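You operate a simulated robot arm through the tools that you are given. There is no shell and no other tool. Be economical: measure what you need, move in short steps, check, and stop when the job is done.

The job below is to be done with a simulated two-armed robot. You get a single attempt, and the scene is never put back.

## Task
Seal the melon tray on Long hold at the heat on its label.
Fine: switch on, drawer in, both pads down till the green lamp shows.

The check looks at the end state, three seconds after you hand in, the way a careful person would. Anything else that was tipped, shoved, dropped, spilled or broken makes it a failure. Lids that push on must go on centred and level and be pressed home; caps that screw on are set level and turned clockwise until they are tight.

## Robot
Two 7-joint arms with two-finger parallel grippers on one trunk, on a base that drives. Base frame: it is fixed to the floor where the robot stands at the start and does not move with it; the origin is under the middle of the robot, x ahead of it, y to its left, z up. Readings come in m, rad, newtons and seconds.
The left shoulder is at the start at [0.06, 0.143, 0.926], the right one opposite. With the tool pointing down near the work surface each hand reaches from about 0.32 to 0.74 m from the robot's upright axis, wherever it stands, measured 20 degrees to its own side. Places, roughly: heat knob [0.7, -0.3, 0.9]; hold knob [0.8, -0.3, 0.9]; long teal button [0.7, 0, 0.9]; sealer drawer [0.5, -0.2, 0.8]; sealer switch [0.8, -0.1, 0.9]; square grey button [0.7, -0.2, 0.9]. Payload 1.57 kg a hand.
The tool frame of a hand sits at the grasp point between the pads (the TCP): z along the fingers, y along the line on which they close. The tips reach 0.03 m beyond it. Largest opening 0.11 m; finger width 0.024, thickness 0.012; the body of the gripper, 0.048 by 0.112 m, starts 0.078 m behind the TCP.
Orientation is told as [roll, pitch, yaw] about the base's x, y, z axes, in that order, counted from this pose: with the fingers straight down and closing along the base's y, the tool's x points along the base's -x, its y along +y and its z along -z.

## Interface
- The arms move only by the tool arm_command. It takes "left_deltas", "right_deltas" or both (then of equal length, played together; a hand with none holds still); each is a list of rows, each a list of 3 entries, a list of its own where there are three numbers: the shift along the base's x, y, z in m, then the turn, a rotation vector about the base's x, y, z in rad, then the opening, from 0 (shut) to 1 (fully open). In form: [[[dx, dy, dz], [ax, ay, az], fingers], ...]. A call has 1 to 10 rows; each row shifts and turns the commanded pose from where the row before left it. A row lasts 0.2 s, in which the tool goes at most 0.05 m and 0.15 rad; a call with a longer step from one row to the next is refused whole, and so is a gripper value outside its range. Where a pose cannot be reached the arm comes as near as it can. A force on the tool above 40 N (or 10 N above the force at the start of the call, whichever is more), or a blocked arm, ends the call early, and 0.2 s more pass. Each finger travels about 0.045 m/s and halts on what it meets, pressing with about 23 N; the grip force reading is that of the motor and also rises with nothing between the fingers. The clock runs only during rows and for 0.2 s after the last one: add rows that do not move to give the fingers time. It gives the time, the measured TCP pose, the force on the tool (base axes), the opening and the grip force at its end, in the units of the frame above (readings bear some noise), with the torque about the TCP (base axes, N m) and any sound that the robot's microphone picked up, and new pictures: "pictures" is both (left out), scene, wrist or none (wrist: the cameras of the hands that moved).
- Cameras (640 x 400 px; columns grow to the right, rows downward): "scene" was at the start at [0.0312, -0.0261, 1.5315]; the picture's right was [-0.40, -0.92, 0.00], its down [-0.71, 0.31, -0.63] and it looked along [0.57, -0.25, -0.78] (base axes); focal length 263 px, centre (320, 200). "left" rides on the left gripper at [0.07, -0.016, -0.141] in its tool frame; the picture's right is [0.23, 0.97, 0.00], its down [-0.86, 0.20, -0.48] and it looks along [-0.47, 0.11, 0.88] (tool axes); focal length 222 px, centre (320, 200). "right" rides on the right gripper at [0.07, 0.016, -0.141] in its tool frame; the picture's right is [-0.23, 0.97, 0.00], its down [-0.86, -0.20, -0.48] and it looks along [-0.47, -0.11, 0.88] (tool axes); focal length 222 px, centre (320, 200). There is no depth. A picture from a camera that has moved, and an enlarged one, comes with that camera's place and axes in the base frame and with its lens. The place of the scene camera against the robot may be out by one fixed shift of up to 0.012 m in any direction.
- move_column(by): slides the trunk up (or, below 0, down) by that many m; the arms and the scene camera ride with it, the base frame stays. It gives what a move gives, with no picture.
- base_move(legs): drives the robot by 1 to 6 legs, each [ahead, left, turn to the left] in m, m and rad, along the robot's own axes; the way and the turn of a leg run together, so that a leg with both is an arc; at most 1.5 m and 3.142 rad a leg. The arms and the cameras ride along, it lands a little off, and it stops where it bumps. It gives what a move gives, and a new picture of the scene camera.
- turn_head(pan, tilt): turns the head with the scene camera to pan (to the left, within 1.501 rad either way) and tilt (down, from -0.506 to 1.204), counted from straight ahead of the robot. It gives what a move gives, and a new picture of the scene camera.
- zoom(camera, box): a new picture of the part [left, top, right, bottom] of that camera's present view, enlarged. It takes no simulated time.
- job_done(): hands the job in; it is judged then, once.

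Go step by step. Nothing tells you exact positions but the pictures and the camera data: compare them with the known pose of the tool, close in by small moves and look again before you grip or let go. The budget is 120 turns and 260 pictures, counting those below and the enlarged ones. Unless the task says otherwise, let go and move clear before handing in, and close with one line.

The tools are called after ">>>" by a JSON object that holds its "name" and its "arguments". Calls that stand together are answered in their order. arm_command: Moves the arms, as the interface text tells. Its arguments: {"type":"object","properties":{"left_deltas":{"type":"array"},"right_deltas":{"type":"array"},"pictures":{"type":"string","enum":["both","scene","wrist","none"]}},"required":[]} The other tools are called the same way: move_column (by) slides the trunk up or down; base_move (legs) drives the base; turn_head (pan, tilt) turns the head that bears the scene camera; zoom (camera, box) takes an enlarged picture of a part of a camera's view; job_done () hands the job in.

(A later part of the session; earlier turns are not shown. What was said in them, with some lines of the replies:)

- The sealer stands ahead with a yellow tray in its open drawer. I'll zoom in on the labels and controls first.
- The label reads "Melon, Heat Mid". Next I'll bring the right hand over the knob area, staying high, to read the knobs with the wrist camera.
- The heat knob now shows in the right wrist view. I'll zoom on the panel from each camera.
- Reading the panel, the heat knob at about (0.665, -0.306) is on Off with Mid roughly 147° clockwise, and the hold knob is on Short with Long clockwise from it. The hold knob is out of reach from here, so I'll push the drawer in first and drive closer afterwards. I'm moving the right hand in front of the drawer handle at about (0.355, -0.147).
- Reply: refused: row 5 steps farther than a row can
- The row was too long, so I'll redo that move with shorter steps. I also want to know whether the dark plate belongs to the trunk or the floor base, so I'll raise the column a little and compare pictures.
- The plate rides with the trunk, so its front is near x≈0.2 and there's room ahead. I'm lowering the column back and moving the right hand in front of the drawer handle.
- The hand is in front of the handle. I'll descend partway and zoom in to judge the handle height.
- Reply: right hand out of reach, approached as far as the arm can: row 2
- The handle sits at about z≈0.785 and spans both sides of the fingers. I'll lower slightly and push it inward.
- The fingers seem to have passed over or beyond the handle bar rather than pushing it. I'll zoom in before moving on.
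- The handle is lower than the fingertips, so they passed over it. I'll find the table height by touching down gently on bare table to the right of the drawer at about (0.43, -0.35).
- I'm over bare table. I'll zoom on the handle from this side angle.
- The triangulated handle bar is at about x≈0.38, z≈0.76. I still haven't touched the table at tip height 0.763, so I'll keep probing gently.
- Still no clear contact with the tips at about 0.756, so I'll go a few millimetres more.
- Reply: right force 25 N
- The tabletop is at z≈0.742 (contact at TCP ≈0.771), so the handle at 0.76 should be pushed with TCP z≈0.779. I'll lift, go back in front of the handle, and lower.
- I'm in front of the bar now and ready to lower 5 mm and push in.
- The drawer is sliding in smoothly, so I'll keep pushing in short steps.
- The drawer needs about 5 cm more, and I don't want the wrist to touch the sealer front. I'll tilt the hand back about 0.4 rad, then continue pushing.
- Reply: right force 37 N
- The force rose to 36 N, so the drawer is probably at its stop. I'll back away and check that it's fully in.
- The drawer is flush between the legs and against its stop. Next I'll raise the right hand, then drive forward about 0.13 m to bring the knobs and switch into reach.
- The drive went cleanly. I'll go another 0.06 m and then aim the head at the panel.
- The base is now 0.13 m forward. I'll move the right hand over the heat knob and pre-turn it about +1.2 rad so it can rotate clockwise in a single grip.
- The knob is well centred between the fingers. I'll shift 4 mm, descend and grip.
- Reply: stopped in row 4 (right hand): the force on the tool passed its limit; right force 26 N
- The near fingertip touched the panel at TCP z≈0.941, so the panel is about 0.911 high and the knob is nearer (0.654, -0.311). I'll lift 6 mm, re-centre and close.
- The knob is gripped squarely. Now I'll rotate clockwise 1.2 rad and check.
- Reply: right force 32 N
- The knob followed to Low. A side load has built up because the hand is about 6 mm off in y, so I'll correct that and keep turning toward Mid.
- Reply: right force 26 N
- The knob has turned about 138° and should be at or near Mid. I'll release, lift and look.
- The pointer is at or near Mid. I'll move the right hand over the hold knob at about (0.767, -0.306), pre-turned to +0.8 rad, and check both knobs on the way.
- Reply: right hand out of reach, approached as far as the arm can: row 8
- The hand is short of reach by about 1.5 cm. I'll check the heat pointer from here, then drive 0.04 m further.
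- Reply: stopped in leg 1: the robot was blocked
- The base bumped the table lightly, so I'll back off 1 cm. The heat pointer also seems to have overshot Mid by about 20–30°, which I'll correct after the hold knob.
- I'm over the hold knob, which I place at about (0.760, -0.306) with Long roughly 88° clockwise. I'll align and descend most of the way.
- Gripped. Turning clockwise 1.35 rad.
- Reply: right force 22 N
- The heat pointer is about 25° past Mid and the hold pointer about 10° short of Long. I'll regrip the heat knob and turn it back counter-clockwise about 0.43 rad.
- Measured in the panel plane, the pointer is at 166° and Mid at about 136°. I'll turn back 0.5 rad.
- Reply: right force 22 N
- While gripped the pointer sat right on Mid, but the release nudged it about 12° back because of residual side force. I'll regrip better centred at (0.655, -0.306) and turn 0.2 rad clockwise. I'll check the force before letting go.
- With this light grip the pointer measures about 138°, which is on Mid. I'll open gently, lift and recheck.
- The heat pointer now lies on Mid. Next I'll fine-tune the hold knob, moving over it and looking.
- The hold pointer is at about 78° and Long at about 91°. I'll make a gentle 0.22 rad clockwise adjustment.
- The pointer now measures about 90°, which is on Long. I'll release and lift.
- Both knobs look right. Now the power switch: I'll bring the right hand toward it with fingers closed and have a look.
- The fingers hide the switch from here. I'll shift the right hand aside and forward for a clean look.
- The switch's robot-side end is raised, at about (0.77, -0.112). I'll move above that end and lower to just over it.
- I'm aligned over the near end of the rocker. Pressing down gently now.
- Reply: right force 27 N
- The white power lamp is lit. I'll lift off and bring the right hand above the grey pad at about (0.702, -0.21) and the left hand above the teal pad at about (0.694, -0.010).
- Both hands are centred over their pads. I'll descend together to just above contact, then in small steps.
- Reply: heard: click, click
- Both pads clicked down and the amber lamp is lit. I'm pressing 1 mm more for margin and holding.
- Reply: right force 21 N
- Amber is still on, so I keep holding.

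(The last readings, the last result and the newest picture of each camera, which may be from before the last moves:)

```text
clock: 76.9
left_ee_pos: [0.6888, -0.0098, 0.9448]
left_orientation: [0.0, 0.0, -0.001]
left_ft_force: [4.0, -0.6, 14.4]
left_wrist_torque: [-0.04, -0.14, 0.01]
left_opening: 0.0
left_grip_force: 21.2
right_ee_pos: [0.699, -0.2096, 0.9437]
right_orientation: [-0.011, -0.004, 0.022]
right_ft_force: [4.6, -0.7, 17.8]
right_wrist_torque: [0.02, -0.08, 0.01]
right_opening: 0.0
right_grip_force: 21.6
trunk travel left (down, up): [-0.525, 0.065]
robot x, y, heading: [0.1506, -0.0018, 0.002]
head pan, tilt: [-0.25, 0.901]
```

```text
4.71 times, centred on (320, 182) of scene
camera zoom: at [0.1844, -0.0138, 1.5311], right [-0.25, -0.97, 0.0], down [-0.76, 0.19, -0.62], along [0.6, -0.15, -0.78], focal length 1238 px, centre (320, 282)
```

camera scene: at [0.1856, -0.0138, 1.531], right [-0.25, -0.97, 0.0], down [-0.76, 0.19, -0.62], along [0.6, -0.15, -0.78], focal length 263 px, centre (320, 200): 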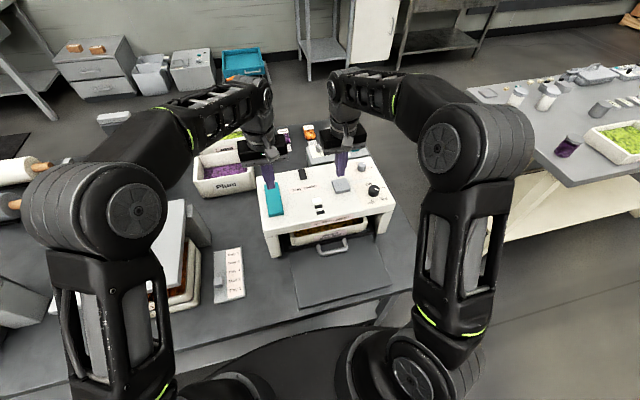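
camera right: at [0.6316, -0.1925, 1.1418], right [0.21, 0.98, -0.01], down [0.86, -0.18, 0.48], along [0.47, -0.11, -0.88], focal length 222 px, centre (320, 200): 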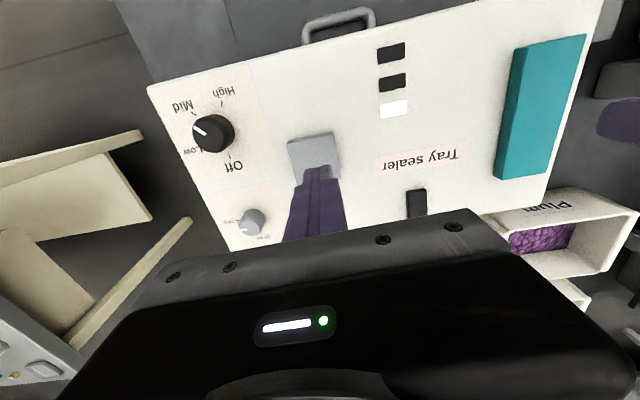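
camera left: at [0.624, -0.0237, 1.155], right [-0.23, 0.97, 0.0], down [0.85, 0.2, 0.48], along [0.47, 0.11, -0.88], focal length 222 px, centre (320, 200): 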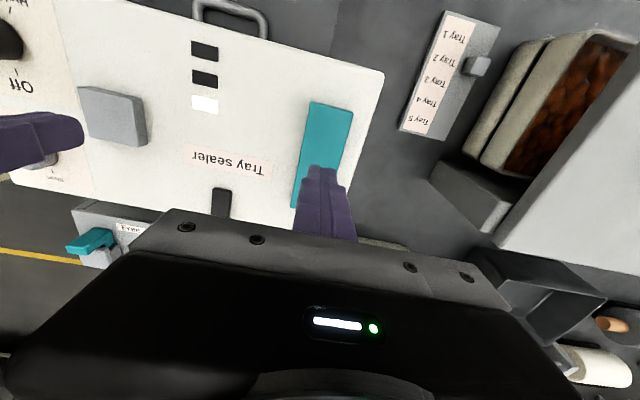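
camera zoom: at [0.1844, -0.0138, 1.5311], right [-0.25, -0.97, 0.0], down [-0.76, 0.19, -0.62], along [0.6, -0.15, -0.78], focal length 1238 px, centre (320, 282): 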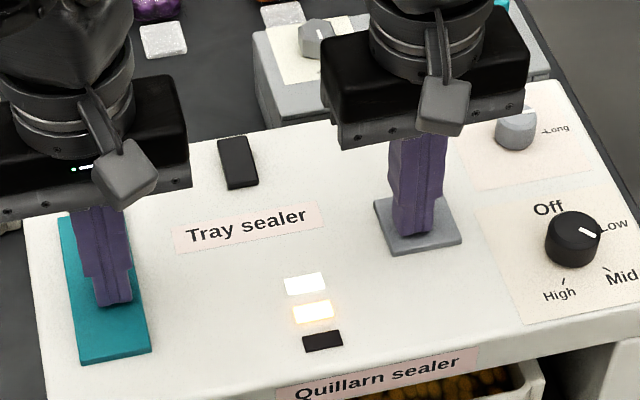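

Still amber. Holding on.

>>> {"name": "arm_command", "arguments": {"right_deltas": [[[0, 0, 0], [0, 0, 0], 0], [[0, 0, 0], [0, 0, 0], 0], [[0, 0, 0], [0, 0, 0], 0], [[0, 0, 0], [0, 0, 0], 0], [[0, 0, 0], [0, 0, 0], 0], [[0, 0, 0], [0, 0, 0], 0], [[0, 0, 0], [0, 0, 0], 0], [[0, 0, 0], [0, 0, 0], 0], [[0, 0, 0], [0, 0, 0], 0], [[0, 0, 0], [0, 0, 0], 0]], "pictures": "none"}}

>>> {"name": "zoom", "arguments": {"camera": "scene", "box": [260, 140, 380, 225]}}

```text
clock: 79.1
left_ee_pos: [0.6887, -0.0109, 0.9462]
left_orientation: [-0.002, 0.001, 0.0]
left_ft_force: [3.3, -3.6, 14.5]
left_wrist_torque: [-0.07, -0.07, -0.02]
left_opening: 0.0
left_grip_force: 21.4
right_ee_pos: [0.6977, -0.2095, 0.9454]
right_orientation: [-0.012, -0.004, 0.022]
right_ft_force: [4.3, 1.9, 18.1]
right_wrist_torque: [0.04, -0.1, 0.0]
right_opening: 0.0
right_grip_force: 20.8
trunk travel left (down, up): [-0.525, 0.065]
robot x, y, heading: [0.1516, 0.0009, -0.002]
head pan, tilt: [-0.25, 0.901]
```

```text
4.71 times, centred on (320, 182) of scene
camera zoom: at [0.1841, -0.0137, 1.5311], right [-0.25, -0.97, 0.0], down [-0.76, 0.19, -0.62], along [0.6, -0.15, -0.78], focal length 1238 px, centre (320, 282)
```

zoom: 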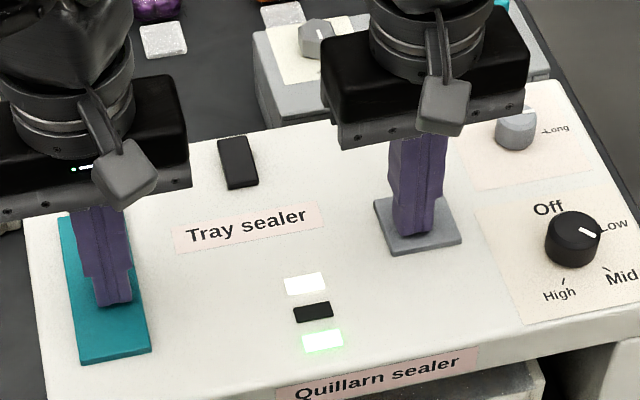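

The green lamp is on. I'll lift both hands straight up, clear the machine and check the result.

>>> {"name": "arm_command", "arguments": {"right_deltas": [[[0, 0, 0.03], [0, 0, 0], 0], [[0, 0, 0.04], [0, 0, 0], 0], [[-0.02, -0.02, 0.04], [0, 0, 0], 0], [[-0.04, -0.03, 0], [0, 0, 0], 0], [[-0.04, -0.03, 0], [0, 0, 0], 0], [[-0.04, -0.02, 0], [0, 0, 0], 0], [[0, 0, 0], [0, 0, 0], 0]], "left_deltas": [[[0, 0, 0.03], [0, 0, 0], 0], [[0, 0, 0.04], [0, 0, 0], 0], [[-0.02, 0.02, 0.04], [0, 0, 0], 0], [[-0.03, 0.03, 0], [0, 0, 0], 0], [[0, 0.03, 0], [0, 0, 0], 0], [[0, 0.03, 0], [0, 0, 0], 0], [[0, 0, 0], [0, 0, 0], 0]]}}

>>> {"name": "zoom", "arguments": {"camera": "scene", "box": [250, 140, 410, 260]}}

```text
clock: 80.7
left_ee_pos: [0.6445, 0.1012, 1.0543]
left_orientation: [0.003, 0.003, 0.001]
left_ft_force: [0.5, -0.3, 0.0]
left_wrist_torque: [0.01, 0.02, 0.02]
left_opening: 0.0
left_grip_force: 21.5
right_ee_pos: [0.5594, -0.3098, 1.0515]
right_orientation: [-0.012, -0.002, 0.023]
right_ft_force: [0.0, 0.2, -1.1]
right_wrist_torque: [-0.03, 0.06, 0.01]
right_opening: 0.0001
right_grip_force: 20.9
trunk travel left (down, up): [-0.525, 0.065]
robot x, y, heading: [0.1485, 0.0059, -0.0]
head pan, tilt: [-0.25, 0.901]
camera scene: at [0.1869, -0.0144, 1.5309], right [-0.25, -0.97, 0.0], down [-0.76, 0.19, -0.62], along [0.6, -0.15, -0.78], focal length 263 px, centre (320, 200)
camera right: at [0.4887, -0.2944, 1.1928], right [0.21, 0.98, -0.01], down [0.86, -0.18, 0.48], along [0.47, -0.11, -0.88], focal length 222 px, centre (320, 200)
camera left: at [0.5746, 0.0824, 1.1953], right [-0.23, 0.97, 0.0], down [0.86, 0.2, 0.48], along [0.46, 0.11, -0.88], focal length 222 px, centre (320, 200)
```

scene: 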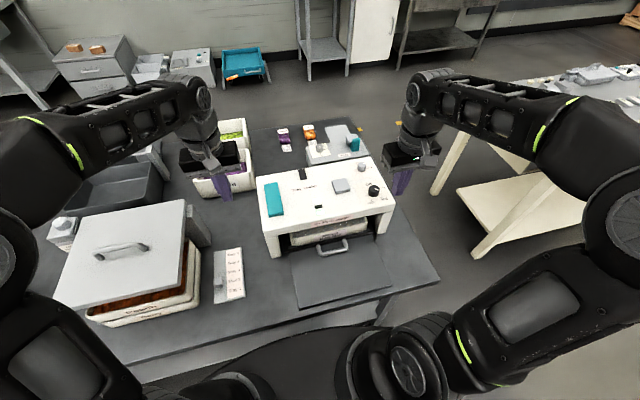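
right: 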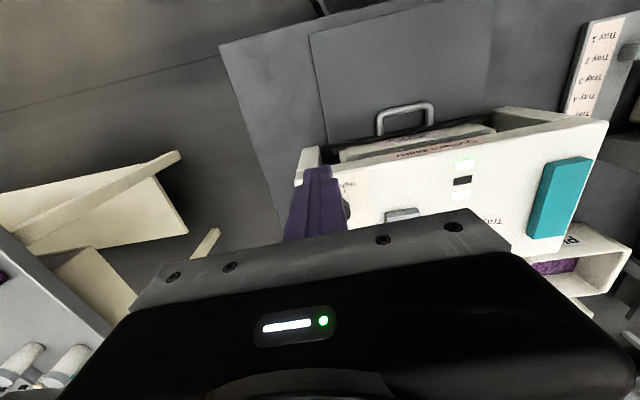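
left: 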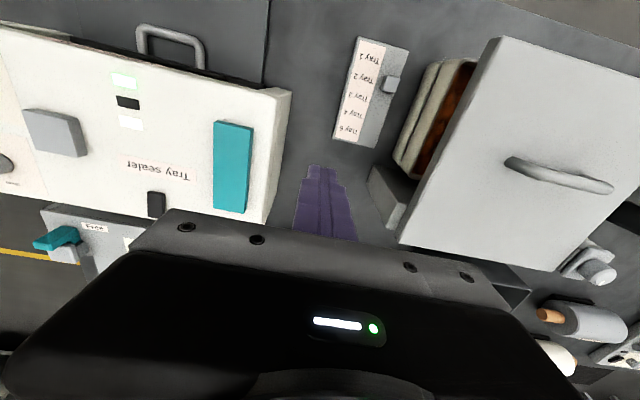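

```text
3.33 times, centred on (330, 200) of scene
camera zoom: at [0.1869, -0.0144, 1.5309], right [-0.25, -0.97, 0.0], down [-0.76, 0.19, -0.62], along [0.6, -0.15, -0.78], focal length 877 px, centre (287, 200)
```

zoom: 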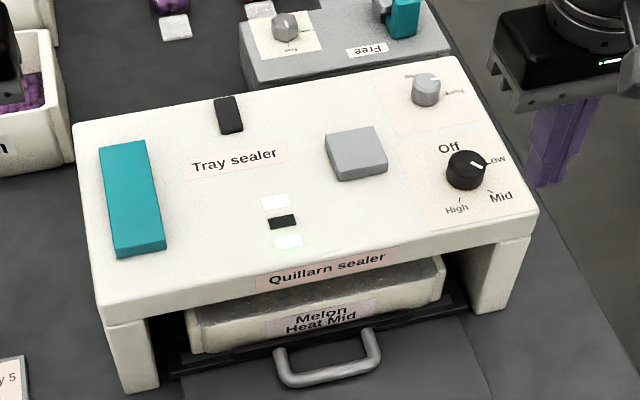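

The green lamp shows, the melon tray has its film on, the knobs read Mid and Long, and both hands are clear. Nothing else looks disturbed, so I'm handing in.

>>> {"name": "job_done", "arguments": {}}

```text
The job is handed in.
```

The melon tray is sealed at Mid heat on Long hold. I held both pads down until the green lamp came on, then moved both hands clear. The sealer is still switched on with its drawer in.
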